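You operate a simulated robot arm through the tools that you are given. There is no shell and no other tool. Be economical: measure what you need, move in short steps, check, and stop when the job is done.

The job below is to be done with a simulated robot arm. You get a single attempt, and the scene is never put back.

TASK
Put things in order on the top of the island. At the end: the brown dusting brush stands on top of the beige round rolling board; the blue flask stands where the dough mould with an orange grip stood; the dough mould with an orange grip stands where the red bag clip stood; the red bag clip from the top of the island stands where the brown dusting brush stood; whatever was shut is shut again. Leave all else as you found it, and nothing knocked over.

The check looks at the end state, three seconds after you hand in, the way a careful person would. Anything else that was tipped, shoved, dropped, spilled or broken makes it a failure.

THE ROBOT
A 6-joint arm with a two-finger parallel gripper, fixed in place. Base frame: the origin is at the foot of the arm, x ahead of it, y to its left, z up; the work surface is at about z = 0. Units: mm, degrees, N and s.
With the tool pointing down near the work surface it reaches from about 180 to 460 mm from the base axis. Its first joint turns from -70.0 to 70.0 degrees. Payload 1.9 kg.
The TCP is the grasp point between the finger pads, 23 mm short of the fingertips. In the tool frame z runs along the fingers and y along their closing line. The gripper opens to 94 mm. The fingers are 38 mm wide and 10 mm thick; the gripper's body (54 by 96 mm) begins 39 mm behind the TCP.
Orientation is told as [roll, pitch, yaw] about the base's x, y, z axes, in that order, counted from this pose: with the fingers straight down and closing along the base's y, the tool's x points along the base's -x, its y along +y and its z along -z.

THE INTERFACE
- The arm moves only by the tool move_arm. Its argument "plan" is a list that holds one entry, the list of rows, each a list of 7 numbers: the shift along the tool's x, y, z in mm, then the turn, a rotation vector about the tool's x, y, z in degrees, then the opening, from 0 (shut) to 1 (fully open). In form: [[[dx, dy, dz, rx, ry, rz, gripper], ...]]. A call has 1 to 20 rows; each row shifts and turns the commanded pose from where the row before left it, along the tool's axes as they then stand. Rows are played at 5 a second. More than 50 mm and 8.6 degrees between two rows, or a gripper value outside its range, and nothing of the call is played. A pose out of reach is approached as far as the arm can. The call stops where the force on the tool passes 40 N (or 10 N more than at its start, if that is more) or the arm is blocked; 0.2 s more then pass. The fingers move at their own pace (about 108 mm/s each) and stop on an object; they squeeze with about 40 N. The grip force told is the motor's: it shows also when the fingers shut on nothing. Time passes only in rows, and 0.2 s behind the last, so rows that do not move let the fingers close. It gives the time, the measured TCP pose, the force on the tool (base axes), the opening and the grip force at its end, in the units of the frame above (readings bear some noise).
- Cameras (640 x 400 px; columns grow to the right, rows downward): "scene" is fixed at [48.4, 311.3, 413.9]; the picture's right is [-0.82, -0.57, 0.00], its down [-0.37, 0.54, -0.76] and it looks along [0.43, -0.62, -0.65] (base axes); focal length 217 px, centre (320, 200). "wrist" rides on the gripper at [-39, 0, -44] in the tool frame; the picture's right is [0.00, -1.00, 0.00], its down [0.97, 0.00, -0.24] and it looks along [0.24, 0.00, 0.97] (tool axes); focal length 218 px, centre (320, 200).
- get_image(camera): a new picture of that camera. The clock stands still meanwhile.
- probe_pixels(camera, pixels): for up to 12 pixels [column, row] of the newest picture of that camera ("zoom" is the newest enlarged one), the place [x, y, z] in the base frame of the surface seen there, good to about 3 mm. The clock stands still meanwhile.
- close_up(camera, box): a new picture of the part [left, top, right, bottom] of that camera's present view, enlarged. The clock stands still meanwhile.
- sign_off(): hands the job in; it is judged then, once.

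Go step by step. Measure first, check grasps and placings, and put right what went wrong. The budget is 80 turns and 54 pictures, counting those below and the enlarged ones. Unless the task says otherwise, let go and move clear before handing in, and close with one line.

The tools are called after "Request:" as name(argument=value, ...) on one line, values as JSON. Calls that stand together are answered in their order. move_arm: Moves the arm, as the interface text tells. Its arguments: {"type":"object","properties":{"plan":{"type":"array","items":{"type":"array","items":{"type":"array","items":{"type":"number"}}}}},"required":["plan"]} The other tools are called the same way: get_image (camera) takes a picture; probe_pixels (camera, pixels) gives the place of the surface under pixels of a picture; close_up (camera, box) takes an enlarged picture of a part of a camera's view; sign_off () hands the job in.

At the start:

```text
clock: 0.0
tool_pos: [313.3, -125.0, 247.7]
ee_rot: [0.0, -0.1, 0.1]
force: [-0.5, 0.3, 0.0]
gripper_width: 94.1
grip_force: 0.1
```

scene: 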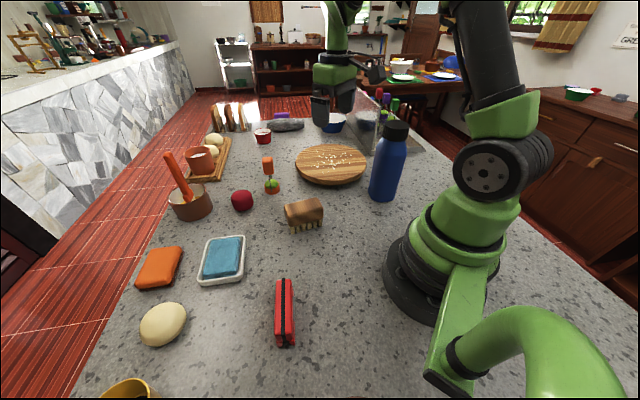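
wrist: 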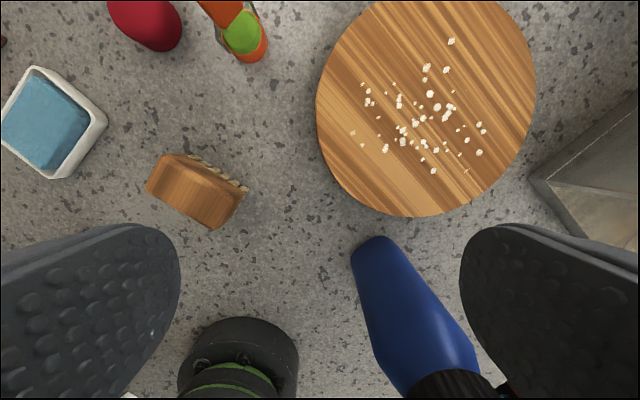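

The scene shows the red clip near (285,312), the brush (303,213), the mould with orange grip (270,175), the flask (388,160) and the board (331,165). I'll zoom in to measure them.

Request:
close_up(camera="scene", box=[230, 80, 430, 240])

Request:
probe_pixels(camera="scene", pixels=[[285, 282], [280, 282], [291, 282], [276, 345], [294, 345], [285, 315], [267, 160], [272, 185], [395, 125], [384, 195], [331, 165], [303, 208]])

Request:
probe_pixels(camera="wrist", pixels=[[160, 155], [148, 188], [213, 229], [245, 188], [190, 190], [242, 35], [318, 110], [535, 80], [425, 215], [375, 240], [262, 60], [440, 100]])

```text
2.50 times, centred on (330, 160) of scene
```

zoom: 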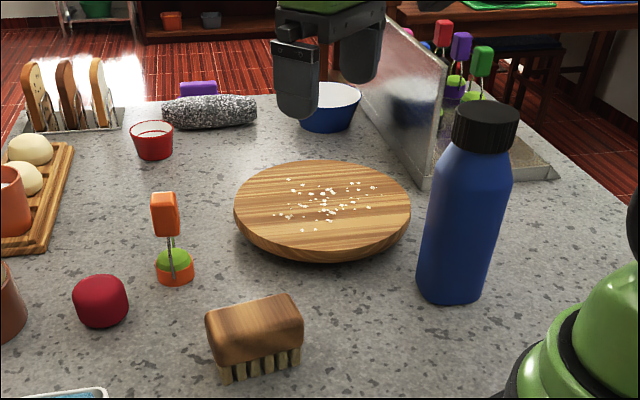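

```text
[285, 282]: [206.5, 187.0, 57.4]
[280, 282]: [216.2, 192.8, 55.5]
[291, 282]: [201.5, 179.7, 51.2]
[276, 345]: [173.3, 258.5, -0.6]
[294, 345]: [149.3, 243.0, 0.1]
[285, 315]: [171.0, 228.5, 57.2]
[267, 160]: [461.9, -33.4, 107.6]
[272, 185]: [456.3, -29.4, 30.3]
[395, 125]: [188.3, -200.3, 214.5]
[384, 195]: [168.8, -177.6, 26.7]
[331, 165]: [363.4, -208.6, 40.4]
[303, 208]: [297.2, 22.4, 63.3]
```

```text
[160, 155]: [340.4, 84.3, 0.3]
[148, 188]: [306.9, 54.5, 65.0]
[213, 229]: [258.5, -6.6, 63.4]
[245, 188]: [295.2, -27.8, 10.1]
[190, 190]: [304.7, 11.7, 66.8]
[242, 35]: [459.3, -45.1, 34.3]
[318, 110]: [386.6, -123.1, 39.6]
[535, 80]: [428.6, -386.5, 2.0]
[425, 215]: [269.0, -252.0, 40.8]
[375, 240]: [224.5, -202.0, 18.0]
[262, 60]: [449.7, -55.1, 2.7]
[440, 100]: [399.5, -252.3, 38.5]
```

Positions are roughly known; I'll enlarge the wrist view of the brush and the scene view of the clip to get their edges.

Request:
close_up(camera="wrist", box=[130, 130, 270, 240])

Request:
close_up(camera="scene", box=[240, 265, 330, 355])

```text
3.64 times, centred on (200, 185) of wrist
```

zoom: 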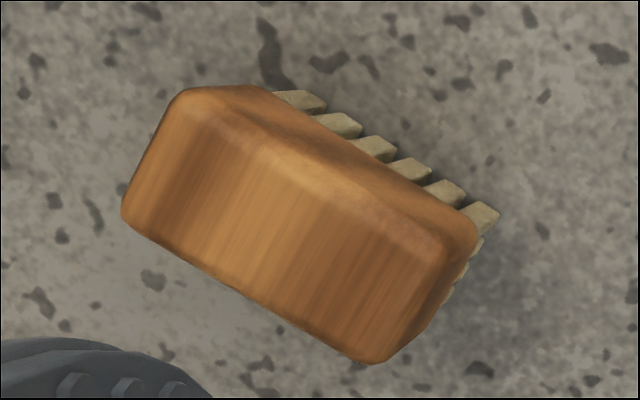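

```text
4.44 times, centred on (285, 310) of scene
```

zoom: 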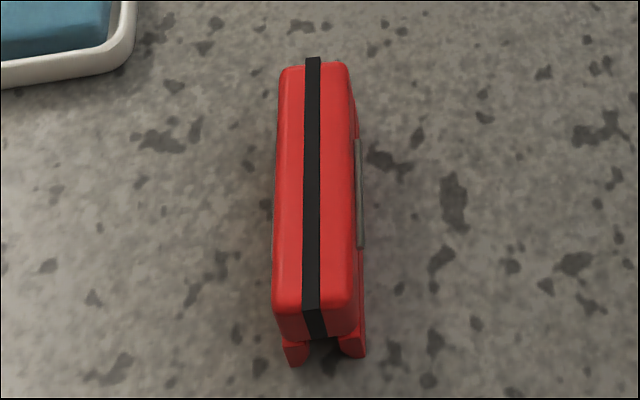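

Brush top face and clip top are clearly visible; probing their corners.

Request:
probe_pixels(camera="zoom", pixels=[[288, 74], [343, 72], [282, 300], [346, 298], [312, 190], [295, 355], [352, 350], [360, 150], [360, 240], [360, 260], [312, 63], [315, 325]])

Request:
probe_pixels(camera="wrist", pixels=[[165, 158], [150, 188], [213, 226], [232, 202], [182, 163], [190, 190], [238, 192], [243, 188], [201, 157], [160, 170], [222, 215], [180, 207]])

```text
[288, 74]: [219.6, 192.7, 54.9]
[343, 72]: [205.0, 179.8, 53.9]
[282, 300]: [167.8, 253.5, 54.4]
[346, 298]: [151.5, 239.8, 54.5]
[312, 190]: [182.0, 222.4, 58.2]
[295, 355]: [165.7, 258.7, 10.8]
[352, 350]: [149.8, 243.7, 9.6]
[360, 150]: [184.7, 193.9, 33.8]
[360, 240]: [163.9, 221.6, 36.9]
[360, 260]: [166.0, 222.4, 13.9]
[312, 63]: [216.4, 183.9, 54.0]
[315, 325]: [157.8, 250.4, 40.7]
```

```text
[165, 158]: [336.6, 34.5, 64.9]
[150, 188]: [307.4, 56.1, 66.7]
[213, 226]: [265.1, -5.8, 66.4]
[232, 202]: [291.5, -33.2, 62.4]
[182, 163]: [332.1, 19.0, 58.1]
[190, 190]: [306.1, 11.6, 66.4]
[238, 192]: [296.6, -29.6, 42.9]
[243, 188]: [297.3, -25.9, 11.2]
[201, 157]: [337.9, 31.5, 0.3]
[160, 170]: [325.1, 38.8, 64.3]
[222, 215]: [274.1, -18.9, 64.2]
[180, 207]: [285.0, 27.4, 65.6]
```

The brush is centred near (300,13), top z≈66, long axis at about 56° and about 40 mm wide. The board centre is near (395,-248) with its top at z≈40. I'll move above the brush and turn by yaw 56.

Request:
move_arm(plan=[[[3, 35, 0, 0, 0, 0, 1], [3, 35, 0, 0, 0, 0, 1], [3, 34, 0, 0, 0, 0, 1], [4, 34, 0, 0, 0, 0, 1], [0, 0, 9, 0, 0, -8, 1], [0, 0, 9, 0, 0, -8, 1], [0, 0, 9, 0, 0, -8, 1], [0, 0, 9, 0, 0, -8, 1], [0, 0, 9, 0, 0, -8, 1], [0, 0, 9, 0, 0, -8, 1], [0, 0, 9, 0, 0, -8, 1], [0, 0, 10, 0, 0, 0, 1], [0, 0, 0, 0, 0, 0, 1]]])

Request:
get_image(camera="wrist")

```text
clock: 2.8
tool_pos: [299.3, 14.6, 175.3]
ee_rot: [-0.1, -0.1, 56.1]
force: [0.6, -1.0, 0.0]
gripper_width: 94.2
grip_force: 0.0
```

```text
48 pictures are left
```

wrist: 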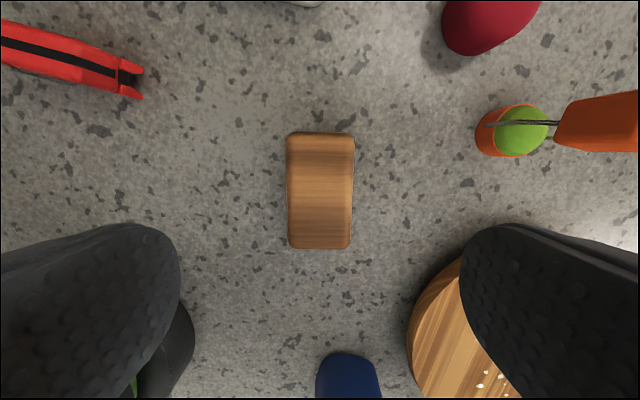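

The brush sits centred between the fingers (column 320, rows 133–248) and aligned. I'll probe its edges to get the exact centre.

Request:
probe_pixels(camera="wrist", pixels=[[320, 136], [320, 245], [290, 190], [350, 190], [320, 190], [520, 130], [511, 140], [600, 120], [636, 120], [480, 130], [545, 130], [516, 157]])

```text
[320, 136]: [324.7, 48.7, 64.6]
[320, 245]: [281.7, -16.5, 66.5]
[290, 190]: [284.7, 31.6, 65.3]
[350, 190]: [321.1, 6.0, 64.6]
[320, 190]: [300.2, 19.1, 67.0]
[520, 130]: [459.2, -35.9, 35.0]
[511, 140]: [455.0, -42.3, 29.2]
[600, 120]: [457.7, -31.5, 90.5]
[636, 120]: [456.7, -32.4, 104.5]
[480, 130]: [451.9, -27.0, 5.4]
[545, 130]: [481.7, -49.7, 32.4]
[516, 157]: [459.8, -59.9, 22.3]
```

Brush centre is (303,17). Going down to z≈52 and gripping.

Request:
move_arm(plan=[[[-4, -1, 30, 0, 0, 0, 1], [0, 0, 30, 0, 0, 0, 1], [0, 0, 30, 0, 0, 0, 1], [0, 0, 20, 0, 0, 0, 1], [0, 0, 13, 0, 0, 0, 1], [0, 0, 0, 0, 0, 0, 1], [0, 0, 0, 0, 0, 0, 0.3], [0, 0, 0, 0, 0, 0, 0.3], [0, 0, 0, 0, 0, 0, 0.3], [0, 0, 0, 0, 0, 0, 0.3]]])

```text
clock: 5.0
tool_pos: [302.9, 17.0, 53.9]
ee_rot: [-0.1, -0.1, 56.0]
force: [0.3, 0.0, -0.6]
gripper_width: 49.6
grip_force: 39.9
```

Gripped at 49.6 mm opening. I'll lift and carry it over the near, left part of the board at (355,-190).

Request:
move_arm(plan=[[[0, 0, -30, 0, 0, 0, 0.3], [0, 0, -30, 0, 0, 0, 0.3], [0, 0, -30, 0, 0, 0, 0.3], [28.5, -31.8, 0, 0, 0, 0, 0.3], [28.5, -31.8, 0, 0, 0, 0, 0.3], [28.5, -31.8, 0, 0, 0, 0, 0.3], [28.5, -31.8, 0, 0, 0, 0, 0.3], [28.5, -31.8, 0, 0, 0, 0, 0.3], [0, 0, 0, 0, 0, 0, 0.3], [0, 0, 0, 0, 0, 0, 0.3]]])

Request:
get_image(camera="scene")

Request:
get_image(camera="wrist")

```text
clock: 7.2
tool_pos: [354.9, -188.9, 140.6]
ee_rot: [0.1, -0.1, 56.1]
force: [0.1, -0.7, 1.0]
gripper_width: 28.4
grip_force: 0.1
```

```text
47 pictures are left
```

scene: 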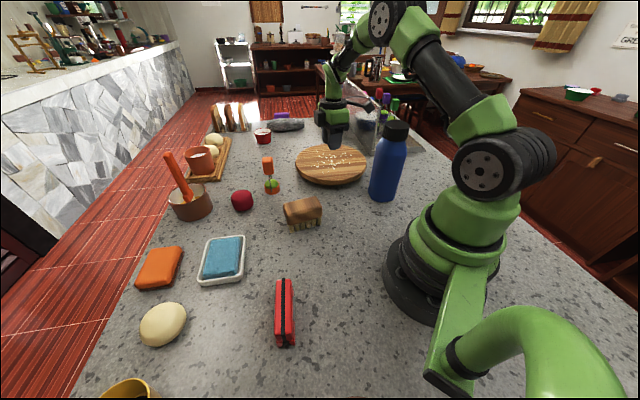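

```text
46 pictures are left
```

wrist: 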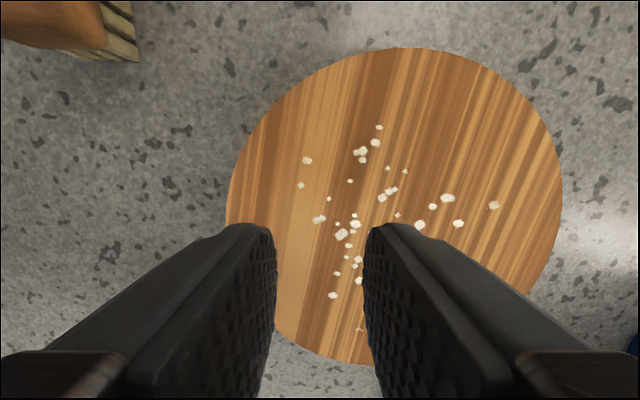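

The fingers read 28 mm and the brush is still standing near (303,213) in the scene, so it slipped out during the lift. I'll look at it closely and refine the board position too.

Request:
close_up(camera="scene", box=[260, 180, 350, 240])

Request:
probe_pixels(camera="wrist", pixels=[[230, 190], [558, 190], [400, 50], [290, 95], [520, 95], [345, 360], [390, 195], [356, 225]])

```text
6.67 times, centred on (305, 210) of scene
```

zoom: 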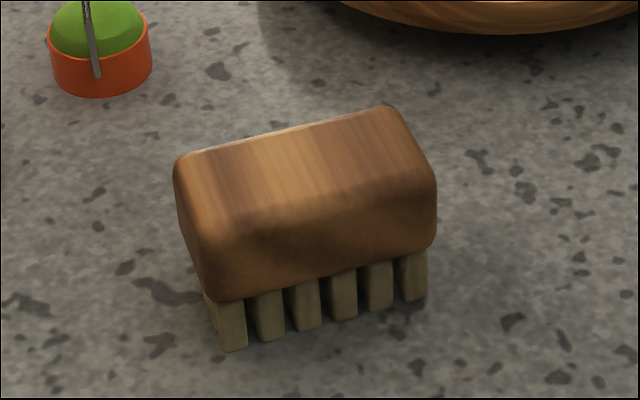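

```text
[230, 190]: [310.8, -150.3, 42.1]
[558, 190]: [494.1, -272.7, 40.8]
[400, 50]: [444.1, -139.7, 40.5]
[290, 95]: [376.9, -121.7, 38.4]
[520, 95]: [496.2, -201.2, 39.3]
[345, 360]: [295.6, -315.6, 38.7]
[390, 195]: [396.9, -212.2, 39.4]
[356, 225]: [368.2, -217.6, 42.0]
```

Board centre refits to (384,-237) with R≈116, so (355,-190) is still good. I'll return above the brush to re-check it, then grip lower.

Request:
move_arm(plan=[[[-28.5, 31.8, -6, 0, 0, 0, 1], [-28.5, 31.8, -6, 0, 0, 0, 1], [-28.5, 31.8, -6, 0, 0, 0, 1], [-28.5, 31.8, -6, 0, 0, 0, 1], [-28.5, 31.8, -6, 0, 0, 0, 1], [0, 0, 0, 0, 0, 0, 1], [0, 0, 0, 0, 0, 0, 1]]])

Request:
get_image(camera="wrist")

Request:
probe_pixels(camera="wrist", pixels=[[320, 136], [320, 245], [290, 190], [350, 190], [284, 190], [356, 190], [360, 190]])

```text
clock: 8.8
tool_pos: [304.8, 18.8, 172.9]
ee_rot: [-0.2, -0.1, 56.0]
force: [-0.4, -0.8, -0.8]
gripper_width: 94.0
grip_force: 0.1
```

```text
44 pictures are left
```

wrist: 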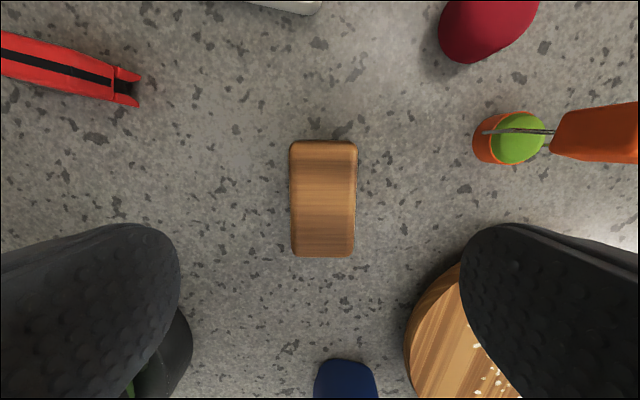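

```text
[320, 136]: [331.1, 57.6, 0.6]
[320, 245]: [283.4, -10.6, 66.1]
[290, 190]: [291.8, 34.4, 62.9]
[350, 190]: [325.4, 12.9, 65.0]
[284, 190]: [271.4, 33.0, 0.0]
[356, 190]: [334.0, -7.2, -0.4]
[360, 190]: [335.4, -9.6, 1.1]
```

The brush barely moved and its sides are vertical. Regripping lower with a full-close command, then a short slow lift to check.

Request:
move_arm(plan=[[[0, -3, 30, 0, 0, 0, 1], [0, 0, 30, 0, 0, 0, 1], [0, 0, 30, 0, 0, 0, 1], [0, 0, 25, 0, 0, 0, 1], [0, 0, 18, 0, 0, 0, 1], [0, 0, 0, 0, 0, 0, 1], [0, 0, 0, 0, 0, 0, 0], [0, 0, 0, 0, 0, 0, 0], [0, 0, 0, 0, 0, 0, 0], [0, 0, 0, 0, 0, 0, 0], [0, 0, 0, 0, 0, 0, 0], [0, 0, -3, 0, 0, 0, 0], [0, 0, -3, 0, 0, 0, 0], [0, 0, -4, 0, 0, 0, 0], [0, 0, 0, 0, 0, 0, 0]]])

```text
clock: 12.0
tool_pos: [306.1, 16.2, 49.9]
ee_rot: [-0.1, -0.1, 56.1]
force: [0.3, 0.2, -0.9]
gripper_width: 49.4
grip_force: 39.9
```

Request:
close_up(camera="scene", box=[260, 160, 350, 240])

Request:
get_image(camera="wrist")

```text
5.00 times, centred on (305, 200) of scene
```

zoom: 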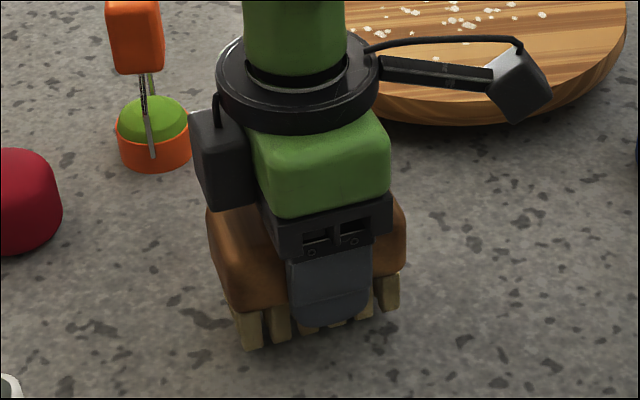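

```text
42 pictures are left
```

wrist: 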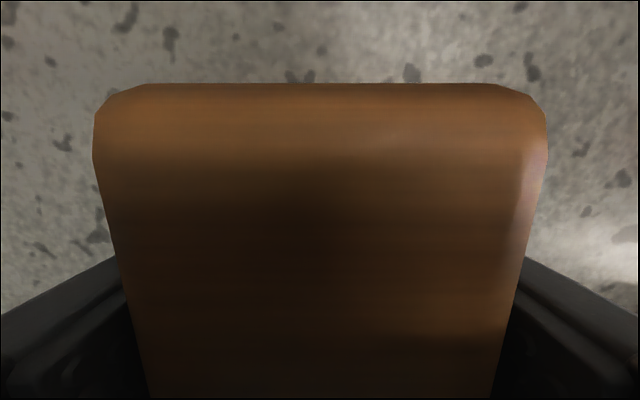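

Unclear whether it has left the surface; probing the brush's top height tells.

Request:
probe_pixels(camera="wrist", pixels=[[320, 180], [320, 140], [250, 180], [400, 180], [320, 250]])

Request:
probe_pixels(camera="zoom", pixels=[[251, 345], [388, 305], [251, 320], [245, 347]])

```text
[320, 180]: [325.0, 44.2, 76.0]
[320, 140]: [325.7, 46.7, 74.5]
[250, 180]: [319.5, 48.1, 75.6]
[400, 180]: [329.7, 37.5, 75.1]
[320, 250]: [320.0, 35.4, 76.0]
```

```text
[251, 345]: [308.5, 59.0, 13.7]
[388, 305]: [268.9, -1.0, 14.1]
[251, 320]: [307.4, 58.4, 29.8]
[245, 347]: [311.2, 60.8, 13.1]
```

It has lifted 10 mm with the arm (top now 76). Continuing slowly with the full-close command.

Request:
move_arm(plan=[[[0, 0, -6, 0, 0, 0, 0], [0, 0, -10, 0, 0, 0, 0], [0, 0, -12, 0, 0, 0, 0], [0, 0, -12, 0, 0, 0, 0], [0, 0, -12, 0, 0, 0, 0], [0, 0, -10, 0, 0, 0, 0], [0, 0, -6, 0, 0, 0, 0], [0, 0, 0, 0, 0, 0, 0]]])

```text
clock: 13.8
tool_pos: [303.9, 16.5, 118.1]
ee_rot: [0.0, -0.1, 56.0]
force: [-0.4, 0.4, -0.3]
gripper_width: 49.3
grip_force: 40.0
```

Still held at z=118. Carrying it slowly to (355,-190).

Request:
move_arm(plan=[[[6, -7, 0, 0, 0, 0, 0], [12, -13, 0, 0, 0, 0, 0], [14, -16, 0, 0, 0, 0, 0], [14, -16, 0, 0, 0, 0, 0], [14, -16, 0, 0, 0, 0, 0], [14, -16, 0, 0, 0, 0, 0], [14, -16, 0, 0, 0, 0, 0], [14, -16, 0, 0, 0, 0, 0], [14, -16, 0, 0, 0, 0, 0], [14, -14, 0, 0, 0, 0, 0], [8, -8, 0, 0, 0, 0, 0], [4, -4, 0, 0, 0, 0, 0], [0, 0, 0, 0, 0, 0, 0], [0, 0, 0, 0, 0, 0, 0]]])

Request:
close_up(camera="scene", box=[270, 100, 430, 220])

```text
clock: 16.8
tool_pos: [355.7, -191.0, 116.9]
ee_rot: [0.0, -0.2, 56.0]
force: [-0.7, -0.2, -1.8]
gripper_width: 49.3
grip_force: 40.6
```

```text
3.33 times, centred on (350, 160) of scene
```

zoom: 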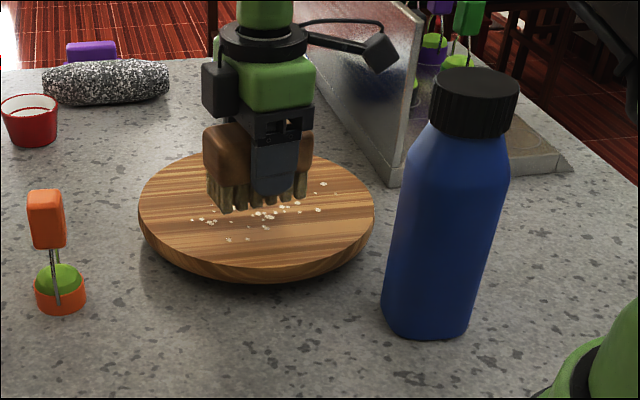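

The brush is held above the board. Lowering to contact at about z=80.

Request:
move_arm(plan=[[[0, 0, 8, 0, 0, 0, 0], [0, 0, 10, 0, 0, 0, 0], [0, 0, 8, 0, 0, 0, 0], [0, 0, 5, 0, 0, 0, 0], [0, 0, 3, 0, 0, 0, 0], [0, 0, 1.5, 0, 0, 0, 0], [0, 0, 0, 0, 0, 0, 0]]])

Request:
close_up(camera="scene", box=[290, 110, 390, 200])

```text
clock: 18.4
tool_pos: [356.5, -189.8, 81.8]
ee_rot: [-0.1, -0.1, 56.1]
force: [0.1, -0.8, -0.9]
gripper_width: 49.5
grip_force: 39.9
```

```text
4.44 times, centred on (340, 155) of scene
```

zoom: 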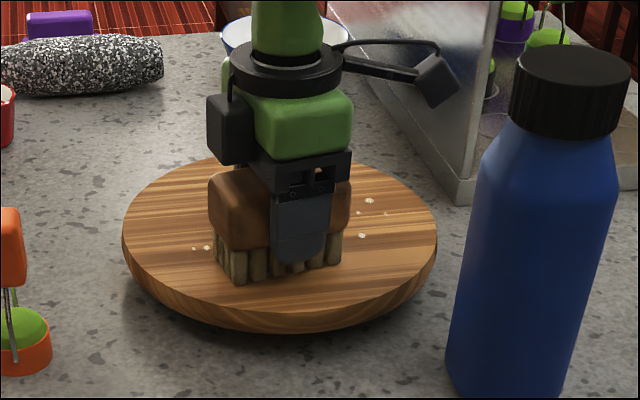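

No contact force yet. I'll lower in 1 mm steps until the force shows.

Request:
move_arm(plan=[[[0, 0, 1, 0, 0, 0, 0], [0, 0, 1, 0, 0, 0, 0], [0, 0, 0, 0, 0, 0, 0]]])

```text
clock: 19.2
tool_pos: [356.6, -191.3, 80.9]
ee_rot: [-0.2, -0.2, 55.9]
force: [-8.8, 1.9, 25.2]
gripper_width: 49.7
grip_force: 40.1
```

Contact now (25 N upward). Releasing and retreating straight up.

Request:
move_arm(plan=[[[0, 0, -0.7, 0, 0, 0, 0], [0, 0, 0, 0, 0, 0, 0.65], [0, 0, 0, 0, 0, 0, 0.8], [0, 0, 0, 0, 0, 0, 0.8], [0, 0, -20, 0, 0, 0, 0.8], [0, 0, -40, 0, 0, 0, 0.8], [0, 0, -40, 0, 0, 0, 0.8], [0, 0, -20, 0, 0, 0, 1], [0, 0, 0, 0, 0, 0, 1]]])

Request:
get_image(camera="scene")

Request:
get_image(camera="wrist")

```text
clock: 21.2
tool_pos: [356.5, -189.7, 201.9]
ee_rot: [-0.1, 0.0, 56.1]
force: [0.0, 0.1, -0.4]
gripper_width: 94.0
grip_force: 0.1
```

```text
39 pictures are left
```

scene: 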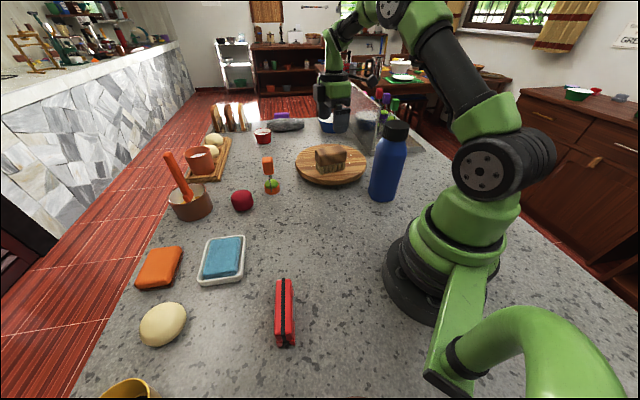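

```text
38 pictures are left
```

wrist: 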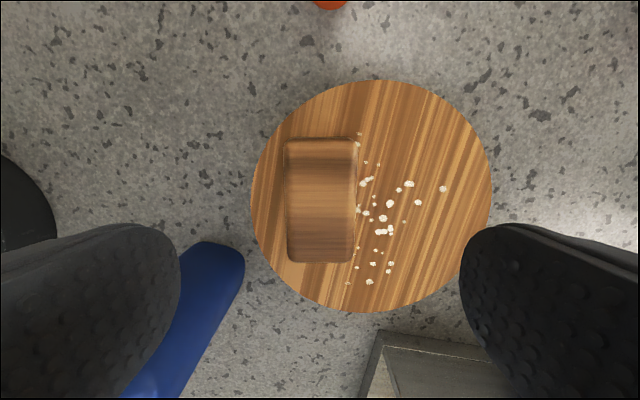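

The brush stands on the board (wrist (320,200)). Next the clip: centre (186,216), long axis at about 130°. I'll move above it and turn to yaw 130.

Request:
move_arm(plan=[[[-24.2, 36.8, 0, 0, 0, 0, 1], [-24.2, 36.8, 0, 0, 0, 0, 1], [-24.2, 36.8, 0, 0, 0, 0, 1], [-24.2, 36.8, 0, 0, 0, 0, 1], [-24.2, 36.8, 0, 0, 0, 0, 1], [-24.2, 36.8, 0, 0, 0, 0, 1], [-24.2, 36.8, 0, 0, 0, 0, 1], [-24.2, 36.8, 0, 0, 0, 0, 1], [-24.2, 36.8, 0, 0, 0, 0, 1], [-24.2, 36.8, 0, 0, 0, 0, 1], [0, 0, 3, 0, 0, -7.4, 1], [0, 0, 3, 0, 0, -7.4, 1], [0, 0, 3, 0, 0, -7.4, 1], [0, 0, 3, 0, 0, -7.4, 1], [0, 0, 3, 0, 0, -7.4, 1], [0, 0, 3, 0, 0, -7.4, 1], [0, 0, 3, 0, 0, -7.4, 1], [0, 0, 3, 0, 0, -7.4, 1], [0, 0, 3, 0, 0, -7.4, 1], [0, 0, 3, 0, 0, -7.4, 1]]])

Request:
get_image(camera="wrist")

```text
clock: 25.4
tool_pos: [187.7, 215.5, 172.0]
ee_rot: [-0.2, -0.1, 130.2]
force: [-0.7, 0.1, 0.5]
gripper_width: 94.0
grip_force: 0.1
```

```text
37 pictures are left
```

wrist: 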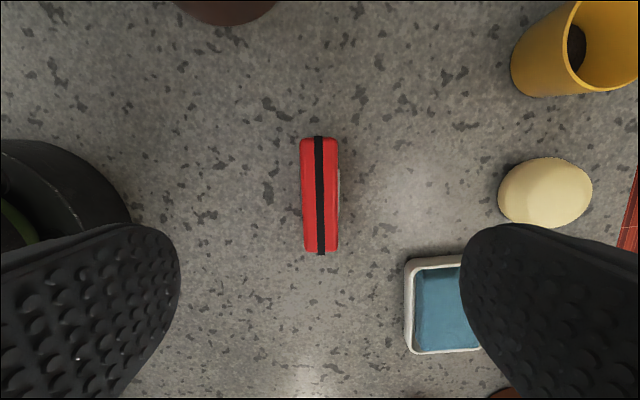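

The clip is nicely centred (column 320, rows 137–253). Probing ends and sides.

Request:
probe_pixels(camera="wrist", pixels=[[320, 140], [321, 250], [305, 195], [335, 195], [340, 190], [320, 195], [407, 300], [407, 260], [470, 300]])

Request:
close_up(camera="wrist", box=[270, 130, 370, 260])

```text
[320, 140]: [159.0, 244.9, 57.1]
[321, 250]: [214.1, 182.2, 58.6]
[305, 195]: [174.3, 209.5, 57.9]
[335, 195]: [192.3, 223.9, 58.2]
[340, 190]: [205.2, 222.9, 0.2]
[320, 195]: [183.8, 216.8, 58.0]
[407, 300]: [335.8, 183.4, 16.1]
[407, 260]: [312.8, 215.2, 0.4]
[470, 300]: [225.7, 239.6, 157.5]
```

```text
3.08 times, centred on (320, 195) of wrist
```

zoom: 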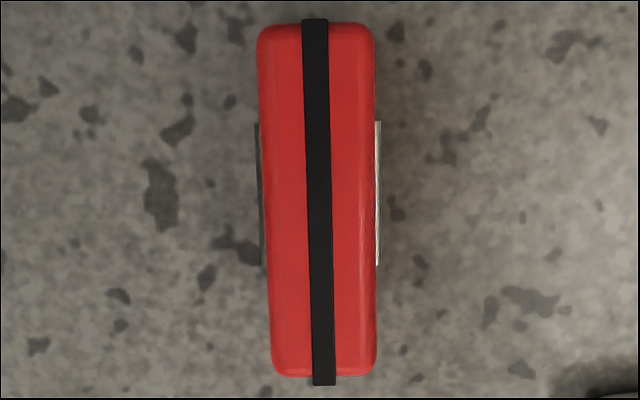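

Clip centre (185.5,215), centred between fingers. Descending to z≈35, gripping, and test lifting 10 mm.

Request:
move_arm(plan=[[[-1, 0, 30, 0, 0, 0, 1], [0, 0, 35, 0, 0, 0, 1], [0, 0, 30, 0, 0, 0, 0.7], [0, 0, 25, 0, 0, 0, 0.7], [0, 0, 17, 0, 0, 0, 0.7], [0, 0, 0, 0, 0, 0, 0.7], [0, 0, 0, 0, 0, 0, 0], [0, 0, 0, 0, 0, 0, 0], [0, 0, 0, 0, 0, 0, 0], [0, 0, 0, 0, 0, 0, 0], [0, 0, -3, 0, 0, 0, 0], [0, 0, -3, 0, 0, 0, 0], [0, 0, -4, 0, 0, 0, 0], [0, 0, 0, 0, 0, 0, 0]]])

Request:
get_image(camera="wrist")

Request:
probe_pixels(camera="wrist", pixels=[[320, 200], [310, 180], [325, 230]])

```text
clock: 28.4
tool_pos: [185.4, 216.4, 43.9]
ee_rot: [-0.1, 0.1, 130.1]
force: [0.1, -0.3, -1.0]
gripper_width: 27.2
grip_force: 39.9
```

```text
35 pictures are left
```

wrist: 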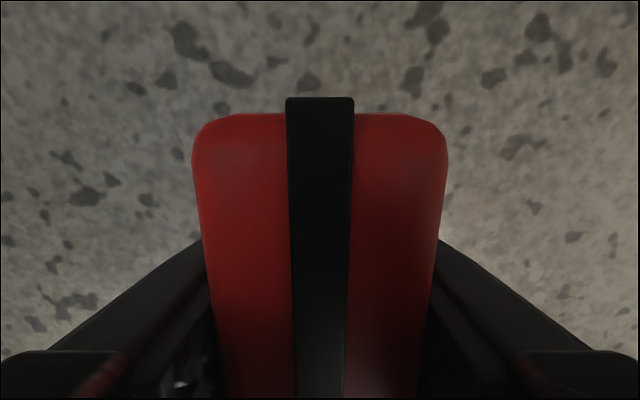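

```text
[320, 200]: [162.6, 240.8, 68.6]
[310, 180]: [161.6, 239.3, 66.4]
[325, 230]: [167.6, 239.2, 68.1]
```

Clip lifted (top 68). Raising and carrying to (303,17).

Request:
move_arm(plan=[[[0, 0, -8, 0, 0, 0, 0], [0, 0, -14, 0, 0, 0, 0], [0, 0, -16, 0, 0, 0, 0], [0, 0, -16, 0, 0, 0, 0], [0, 0, -10, 0, 0, 0, 0], [8, 1, -4, 0, 0, 0, 0], [14, 2.6, 0, 0, 0, 0, 0], [18, 3, 0, 0, 0, 0, 0], [20, 3, 0, 0, 0, 0, 0], [20, 3, 0, 0, 0, 0, 0], [20, 3, 0, 0, 0, 0, 0], [20, 3, 0, 0, 0, 0, 0], [20, 3, 0, 0, 0, 0, 0], [20, 4, 0, 0, 0, 0, 0], [20, 4, 0, 0, 0, 0, 0], [20, 4, 0, 0, 0, 0, 0], [14.3, 3, 0, 0, 0, 0, 0], [10, 1, 0, 0, 0, 0, 0], [4, 0, 0, 0, 0, 0, 0], [0, 0, 0, 0, 0, 0, 0]]])

Request:
move_arm(plan=[[[0, 0, 0, 0, 0, 4, 0], [0, 0, 0, 0, 0, 7, 0], [0, 0, 0, 0, 0, 7, 0], [0, 0, 0, 0, 0, 7, 0], [0, 0, 0, 0, 0, 7, 0], [0, 0, 0, 0, 0, 7, 0], [0, 0, 0, 0, 0, 7, 0], [0, 0, 0, 0, 0, 7, 0], [0, 0, 0, 0, 0, 7, 0], [0, 0, 0, 0, 0, 7, 0], [0, 0, 0, 0, 0, 5, 0], [0, 0, 0, 0, 0, 2, 0], [0, 0, 0, 0, 0, 0, 0]]])

```text
clock: 32.6
tool_pos: [304.5, 16.8, 112.5]
ee_rot: [0.0, -0.1, 130.2]
force: [0.0, 0.1, -0.4]
gripper_width: 27.2
grip_force: 39.7
```

```text
clock: 35.4
tool_pos: [303.6, 16.7, 112.5]
ee_rot: [-0.1, -0.1, 56.0]
force: [-0.2, 0.1, 0.7]
gripper_width: 27.5
grip_force: 40.1
```

Over the old brush spot, still held. Lowering towards z≈35 (down 76, then small steps).

Request:
move_arm(plan=[[[0, 0, 10, 0, 0, 0, 0], [0, 0, 16, 0, 0, 0, 0], [0, 0, 18, 0, 0, 0, 0], [0, 0, 16, 0, 0, 0, 0], [0, 0, 10, 0, 0, 0, 0], [0, 0, 5, 0, 0, 0, 0], [0, 0, 1.5, 0, 0, 0, 0], [0, 0, 0, 0, 0, 0, 0]]])

Request:
move_arm(plan=[[[0, 0, 0.8, 0, 0, 0, 0], [0, 0, 0.8, 0, 0, 0, 0], [0, 0, 0, 0, 0, 0, 0]]])

```text
clock: 37.2
tool_pos: [304.9, 16.7, 35.9]
ee_rot: [-0.1, -0.1, 56.1]
force: [0.3, 0.3, 0.6]
gripper_width: 27.6
grip_force: 40.0
```

```text
clock: 38.0
tool_pos: [304.4, 17.3, 34.5]
ee_rot: [-0.1, -0.2, 56.1]
force: [0.8, 0.7, -0.1]
gripper_width: 27.5
grip_force: 39.6
```

Request:
move_arm(plan=[[[0, 0, 0.7, 0, 0, 0, 0], [0, 0, 0, 0, 0, 0, 0]]])

```text
clock: 38.6
tool_pos: [304.2, 16.2, 33.6]
ee_rot: [-0.1, -0.2, 56.1]
force: [0.4, 0.2, -0.2]
gripper_width: 27.3
grip_force: 40.4
```

No contact yet; one more pair of small steps.

Request:
move_arm(plan=[[[0, 0, 0.6, 0, 0, 0, 0], [0, 0, 0, 0, 0, 0, 0]]])

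```text
clock: 39.2
tool_pos: [304.0, 16.4, 33.8]
ee_rot: [-0.1, -0.2, 56.1]
force: [-1.0, -3.2, 13.2]
gripper_width: 27.4
grip_force: 39.9
```

Light contact (13 N). Releasing and rising.

Request:
move_arm(plan=[[[0, 0, 0, 0, 0, 0, 0.4], [0, 0, 0, 0, 0, 0, 0.7], [0, 0, 0, 0, 0, 0, 0.7], [0, 0, -15, 0, 0, 0, 0.7], [0, 0, -40, 0, 0, 0, 0.8], [0, 0, -45, 0, 0, 0, 1], [0, 0, -40, 0, 0, 0, 1], [0, 0, 0, 0, 0, 0, 1]]])

Request:
get_image(camera="wrist")

Request:
close_up(camera="scene", box=[240, 140, 360, 240])

```text
clock: 41.0
tool_pos: [304.7, 15.8, 172.9]
ee_rot: [0.0, -0.1, 56.1]
force: [0.2, -0.1, -0.2]
gripper_width: 93.8
grip_force: 0.1
```

```text
34 pictures are left
```

wrist: 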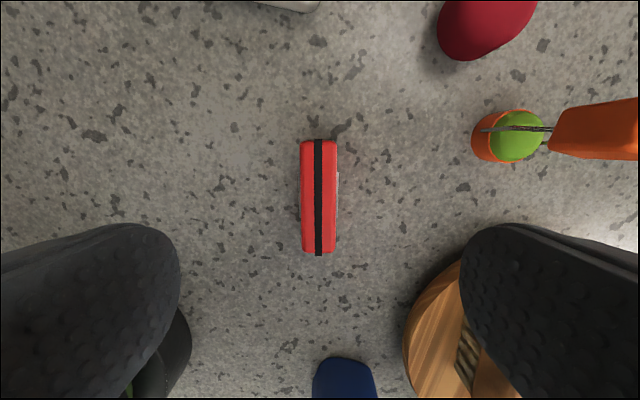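

```text
4.00 times, centred on (300, 190) of scene
```

zoom: 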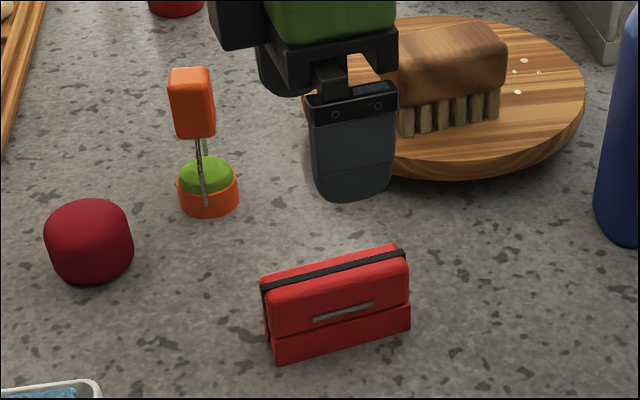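

Clip is standing at the old brush spot. Now viewing the mould from above: turning back to yaw 0 and moving to (420,-38).

Request:
move_arm(plan=[[[0, 0, -4, 0, 0, 8, 1], [0, 0, -4, 0, 0, 8, 1], [0, 0, -4, 0, 0, 8, 1], [0, 0, -4, 0, 0, 8, 1], [0, 0, -4, 0, 0, 8, 1], [0, 0, -4, 0, 0, 8, 1], [0, 0, -4, 0, 0, 8, 1], [-38, -18, 0, 0, 0, 0, 1], [-38, -18, 0, 0, 0, 0, 1], [-38, -18, 0, 0, 0, 0, 1], [0, 0, 0, 0, 0, 0, 1], [0, 0, 0, 0, 0, 0, 1]]])

Request:
get_image(camera="wrist")

Request:
close_up(camera="scene", box=[245, 145, 295, 200])

```text
clock: 43.6
tool_pos: [416.8, -38.7, 202.3]
ee_rot: [0.0, -0.1, 0.1]
force: [-0.4, -0.1, 0.0]
gripper_width: 94.1
grip_force: 0.1
```

```text
32 pictures are left
```

wrist: 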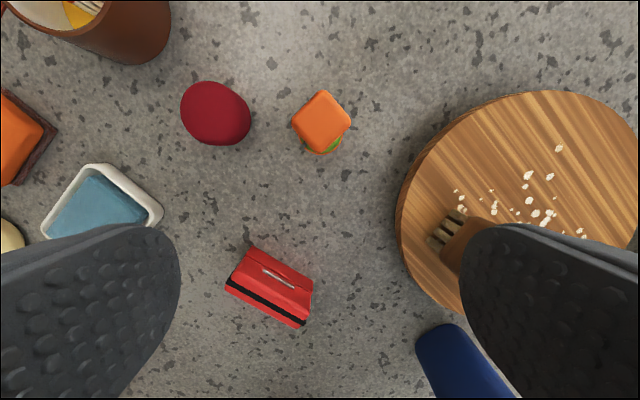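

```text
7.27 times, centred on (270, 172) of scene
```

zoom: 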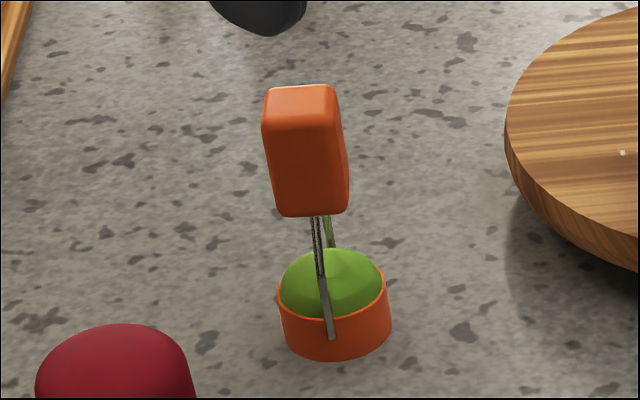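

The orange head is a square turned ~45° at wrist (321,121). Probing head and base for centre and heights.

Request:
probe_pixels(camera="wrist", pixels=[[321, 94], [347, 120], [319, 147], [296, 122], [321, 121], [336, 146], [320, 153]])

Request:
probe_pixels(camera="zoom", pixels=[[310, 212], [285, 208], [345, 210], [300, 100], [330, 270], [285, 325], [335, 355], [387, 325], [332, 330], [318, 230]])

```text
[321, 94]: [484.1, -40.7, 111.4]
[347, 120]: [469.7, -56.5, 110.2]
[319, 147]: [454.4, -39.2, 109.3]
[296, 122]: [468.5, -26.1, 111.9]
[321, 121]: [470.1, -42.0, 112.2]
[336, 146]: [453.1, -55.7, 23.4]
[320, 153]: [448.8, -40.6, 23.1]
```

```text
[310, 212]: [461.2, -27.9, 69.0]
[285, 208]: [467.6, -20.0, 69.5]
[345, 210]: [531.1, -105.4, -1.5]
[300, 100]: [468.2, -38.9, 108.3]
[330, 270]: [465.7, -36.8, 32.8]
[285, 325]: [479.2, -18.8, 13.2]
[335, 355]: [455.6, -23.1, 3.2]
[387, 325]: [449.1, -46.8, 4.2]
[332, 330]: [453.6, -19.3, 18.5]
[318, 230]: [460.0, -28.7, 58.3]
```

Mould centre is (469,-41), head z 69–111, r≈471, at the limit of reach. Testing whether the arm gets there pointing down, with yaw 45.

Request:
move_arm(plan=[[[0, 0, 0, 0, 0, -7.5, 1], [0, 0, 0, 0, 0, -7.5, 1], [0, 0, 0, 0, 0, -7.5, 1], [0, 0, 0, 0, 0, -7.5, 1], [0, 0, 0, 0, 0, -7.5, 1], [0, 0, 0, 0, 0, -7.5, 1], [-17.5, -19, 15, 0, 0, 0, 1], [-17.5, -19, 15, 0, 0, 0, 1], [0, 0, 0, 0, 0, 0, 1], [0, 0, 0, 0, 0, 0, 1]]])

Request:
get_image(camera="wrist")

```text
clock: 45.8
tool_pos: [457.9, -35.3, 170.1]
ee_rot: [0.1, -0.1, 45.1]
force: [0.8, -0.1, 0.6]
gripper_width: 94.0
grip_force: 0.1
out of reach, approached as far as the arm can: row 8
```

```text
30 pictures are left
```

wrist: 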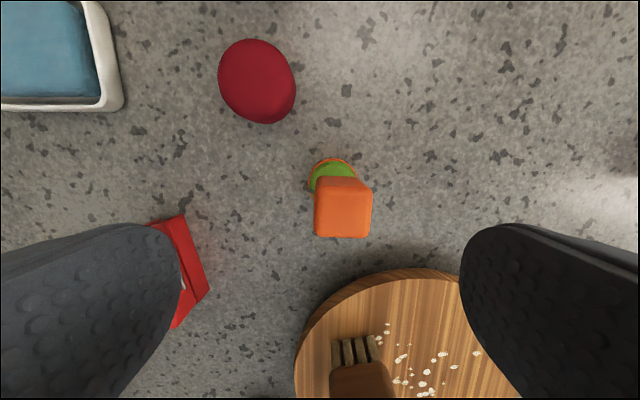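

Reach stops at r≈459. Going straight down would be off by ~12 mm, so I'll use yaw -45 and lean the tool about the closing axis, keeping the pads parallel to the head. First I back off and turn.

Request:
move_arm(plan=[[[28, 28, -10, 0, 0, 0, 1], [0, 0, 0, 0, 0, 7.5, 1], [0, 0, 0, 0, 0, 7.5, 1], [0, 0, 0, 0, 0, 7.5, 1], [0, 0, 0, 0, 0, 7.5, 1], [0, 0, 0, 0, 0, 7.5, 1], [0, 0, 0, 0, 0, 7.5, 1], [0, 0, 0, 0, 0, 7.5, 1], [0, 0, 0, 0, 0, 7.5, 1], [0, 0, 0, 0, 0, 7.5, 1], [0, 0, 0, 0, 0, 7.5, 1], [0, 0, 0, 0, 0, 7.5, 1], [0, 0, 0, 0, 0, 7.5, 1], [0, 0, 0, 0, -8, 0, 1], [0, 0, 0, 0, 0, 0, 1]]])

Request:
get_image(camera="wrist")

```text
clock: 49.0
tool_pos: [472.0, -36.1, 181.8]
ee_rot: [0.1, -8.1, -45.0]
force: [-0.5, 0.4, -0.5]
gripper_width: 94.2
grip_force: 0.1
out of reach, approached as far as the arm can: row 1, 14
```

```text
29 pictures are left
```

wrist: 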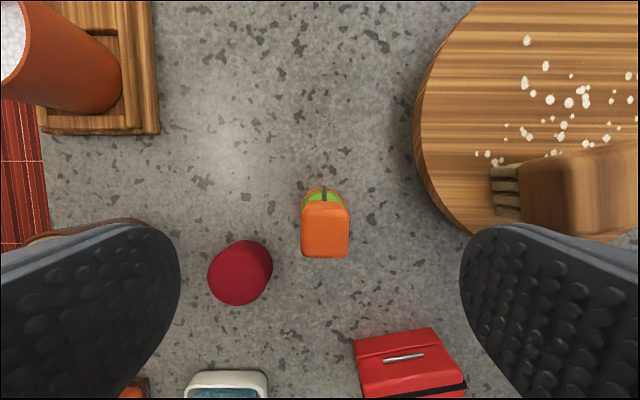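

The reading (472,-36) differs from what I intended, so I'll settle with a null row to see the true pose.

Request:
move_arm(plan=[[[0, 0, 0, 0, 0, 0, 1]]])

Request:
probe_pixels(camera="wrist", pixels=[[325, 230], [304, 230], [346, 230], [325, 206], [325, 255]])

```text
clock: 49.4
tool_pos: [472.7, -35.7, 181.7]
ee_rot: [0.1, -8.0, -45.0]
force: [0.4, -0.3, 0.6]
gripper_width: 93.9
grip_force: 0.0
```

```text
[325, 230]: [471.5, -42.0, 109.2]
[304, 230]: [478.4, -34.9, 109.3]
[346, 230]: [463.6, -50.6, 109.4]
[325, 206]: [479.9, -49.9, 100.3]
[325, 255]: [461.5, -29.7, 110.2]
```

The pose is steady at (472.7,-35.7,181.7), leaning 8° outward, with the head at columns 303–348. I'll descend partly and look again.

Request:
move_arm(plan=[[[3, -1.5, 20, 0, 0, 0, 1], [3, -2, 20, 0, 0, 0, 1], [0, 0, 0, 0, 0, 0, 1]]])

Request:
get_image(camera="wrist")

```text
clock: 50.2
tool_pos: [475.9, -39.8, 139.7]
ee_rot: [0.1, -8.0, -44.9]
force: [-0.5, -0.3, 0.1]
gripper_width: 94.3
grip_force: 0.1
out of reach, approached as far as the arm can: row 1
```

```text
28 pictures are left
```

wrist: 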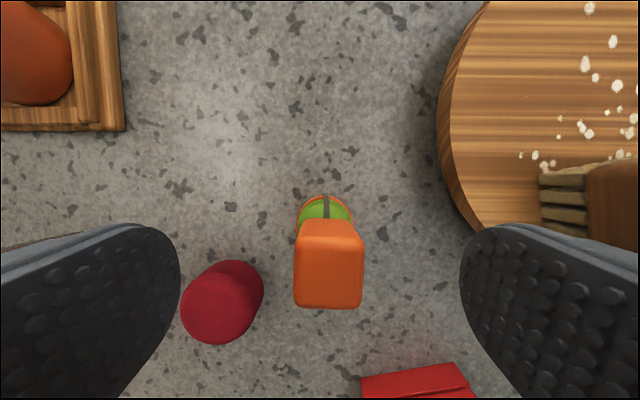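

The head centre is at (329,277), about 3 mm to the side and 9 mm along tool x. Descending to grip height z≈91 with fingers around the head.

Request:
move_arm(plan=[[[4, -1.7, 16, 0, 0, 0, 1], [4, -1.7, 16, 0, 0, 0, 1], [3.4, 0, 15, 0, 0, 0, 1], [0, 0, 0, 0, 0, 0, 1]]])

Request:
get_image(camera="wrist")

Request:
close_up(camera="scene", box=[225, 130, 315, 210])

```text
clock: 51.2
tool_pos: [476.1, -37.2, 91.6]
ee_rot: [0.1, -8.0, -44.9]
force: [0.2, -0.1, -0.3]
gripper_width: 94.0
grip_force: 0.1
out of reach, approached as far as the arm can: row 1, 2
```

```text
27 pictures are left
```

wrist: 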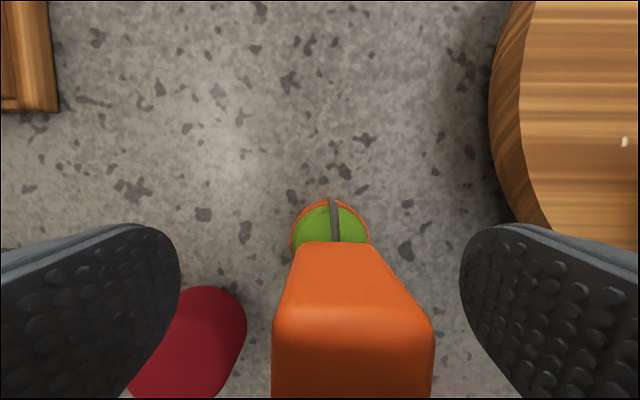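

```text
5.00 times, centred on (270, 170) of scene
```

zoom: 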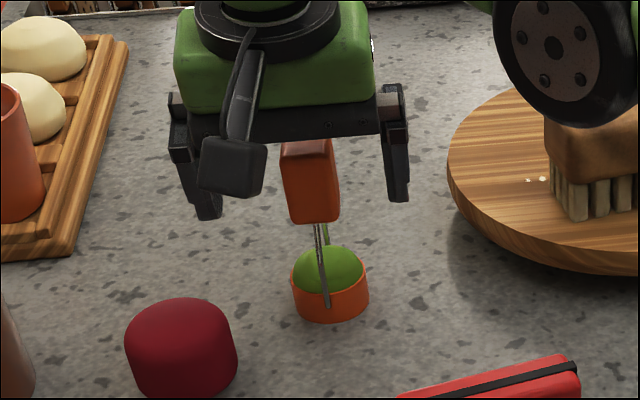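

The head is centred at column 352, about 5 mm off in tool -y, and within finger width. Shifting, then closing gently.

Request:
move_arm(plan=[[[0, -5, 0, 0, 0, 0, 0.8], [0, 0, 0, 0, 0, 0, 0.6], [0, 0, 0, 0, 0, 0, 0.45], [0, 0, 0, 0, 0, 0, 0.45]]])

Request:
get_image(camera="wrist")

```text
clock: 52.2
tool_pos: [475.6, -41.7, 91.4]
ee_rot: [0.1, -8.0, -44.9]
force: [0.0, -0.4, 0.4]
gripper_width: 42.1
grip_force: 0.0
out of reach, approached as far as the arm can: row 1
```

```text
25 pictures are left
```

wrist: 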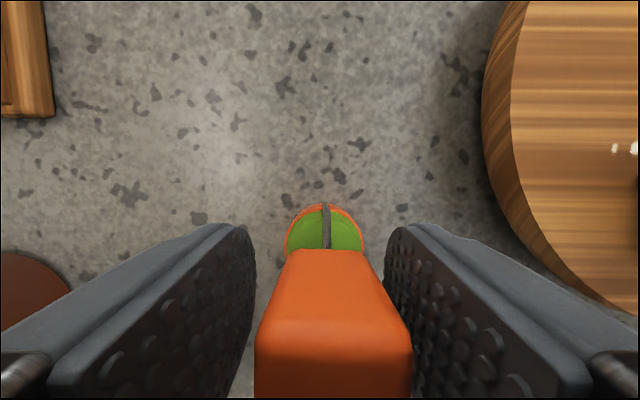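

Nearly centred (column 333). A 2 mm trim, then close and test-lift slowly.

Request:
move_arm(plan=[[[0.5, -2, 0, 0, 0, 0, 0.45], [0, 0, 0, 0, 0, 0, 0.35], [0, 0, 0, 0, 0, 0, 0], [0, 0, 0, 0, 0, 0, 0], [0, 0, 0, 0, 0, 0, 0], [0, 0, 0, 0, 0, 0, 0]]])

Request:
get_image(camera="wrist")

```text
clock: 53.6
tool_pos: [475.6, -43.2, 92.5]
ee_rot: [0.2, -8.0, -44.9]
force: [0.8, -0.8, 1.4]
gripper_width: 27.6
grip_force: 40.5
```

```text
24 pictures are left
```

wrist: 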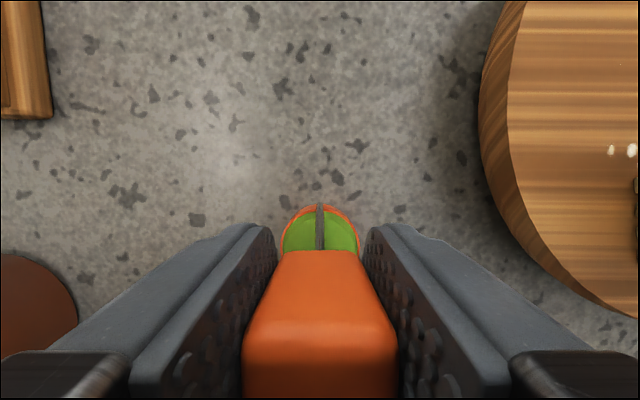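

Gripped at 27.6 mm, mould still upright. Lifting straight up slowly (with the leaned axes), then checking.

Request:
move_arm(plan=[[[-0.4, 0, -3, 0, 0, 0, 0], [-0.7, 0, -5, 0, 0, 0, 0], [-1.4, 0, -10, 0, 0, 0, 0], [-1.8, 0, -13, 0, 0, 0, 0], [-2, 0, -14, 0, 0, 0, 0], [-2, 0, -14, 0, 0, 0, 0], [-1.4, 0, -10, 0, 0, 0, 0], [-0.4, 0, -3, 0, 0, 0, 0], [0, 0, 0, 0, 0, 0, 0]]])

Request:
close_up(camera="scene", box=[215, 90, 335, 210])

```text
clock: 55.6
tool_pos: [473.8, -43.2, 165.7]
ee_rot: [0.1, -8.1, -45.1]
force: [-0.3, 0.0, -1.2]
gripper_width: 27.4
grip_force: 40.2
```

```text
3.33 times, centred on (275, 150) of scene
```

zoom: 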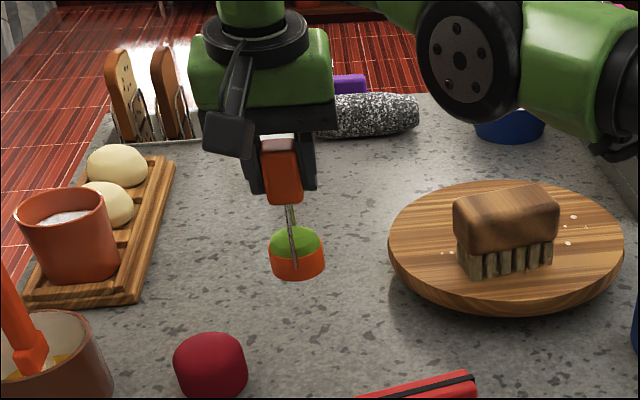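

The mould hangs upright and clear. Carrying it level to the old clip spot.

Request:
move_arm(plan=[[[8, -0.44, -1.12, 0, 0, 0, 0], [14, -0.77, -1.97, 0, 0, 0, 0], [18, -0.99, -2.53, 0, 0, 0, 0], [20.3, -1.12, -2.85, 0, 0, 0, 0], [20.3, -1.12, -2.85, 0, 0, 0, 0], [20.3, -1.12, -2.85, 0, 0, 0, 0], [20.3, -1.12, -2.85, 0, 0, 0, 0], [20.3, -1.12, -2.85, 0, 0, 0, 0], [20.3, -1.12, -2.85, 0, 0, 0, 0], [20.3, -1.12, -2.85, 0, 0, 0, 0], [20.3, -1.12, -2.85, 0, 0, 0, 0], [20.3, -1.12, -2.85, 0, 0, 0, 0], [20.3, -1.12, -2.85, 0, 0, 0, 0], [20.3, -1.12, -2.85, 0, 0, 0, 0], [20.3, -1.12, -2.85, 0, 0, 0, 0], [20.3, -1.12, -2.85, 0, 0, 0, 0], [20.3, -1.12, -2.85, 0, 0, 0, 0], [20.3, -1.12, -2.85, 0, 0, 0, 0], [20.3, -1.12, -2.85, 0, 0, 0, 0], [14.6, -0.8, -2.05, 0, 0, 0, 0]]])

Request:
move_arm(plan=[[[0, 0, 0, 0, 0, 0, 0]]])

Request:
get_image(camera="scene")

```text
clock: 59.8
tool_pos: [378.9, 255.4, 195.6]
ee_rot: [0.1, -8.0, -45.0]
force: [-0.9, 0.1, -1.6]
gripper_width: 28.0
grip_force: 39.4
out of reach, approached as far as the arm can: row 1, 2, 3, 4, 5, 6, 7, 8, 9, 10, 11, 12, 13, 14, 15, 16, 17, 18, 19
```

```text
clock: 60.2
tool_pos: [379.5, 255.3, 196.7]
ee_rot: [0.1, -8.1, -44.9]
force: [-0.1, 0.0, -0.1]
gripper_width: 27.7
grip_force: 40.1
```

```text
22 pictures are left
```

scene: 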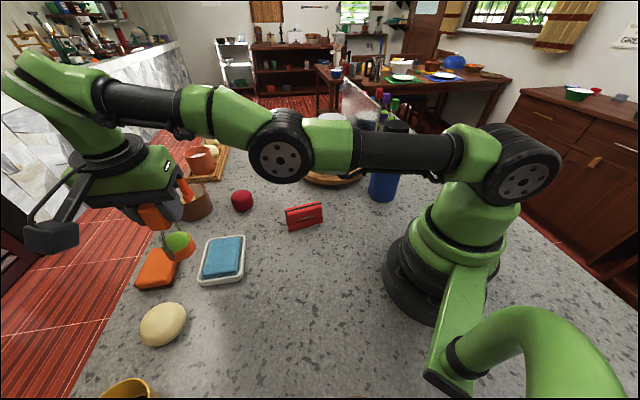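

The arm was fully stretched and swung round at its reach limit instead of moving inward. It is now at (379,255,197) with the mould still held and nothing disturbed that I can see. I'll try a small inward step to get off the stretched pose.

Request:
move_arm(plan=[[[2, -10, 0, 0, 0, 0, 0], [2, -10, 0, 0, 0, 0, 0], [0, 0, 0, 0, 0, 0, 0]]])

Request:
close_up(camera="scene", box=[60, 130, 260, 300])

```text
clock: 61.0
tool_pos: [379.4, 255.2, 197.6]
ee_rot: [0.0, -8.0, -44.9]
force: [0.4, 0.0, -1.0]
gripper_width: 27.6
grip_force: 39.7
out of reach, approached as far as the arm can: row 1, 2
```

```text
2.35 times, centred on (160, 215) of scene
```

zoom: 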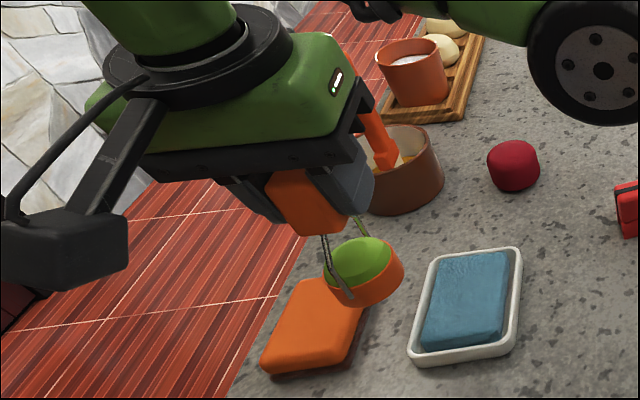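

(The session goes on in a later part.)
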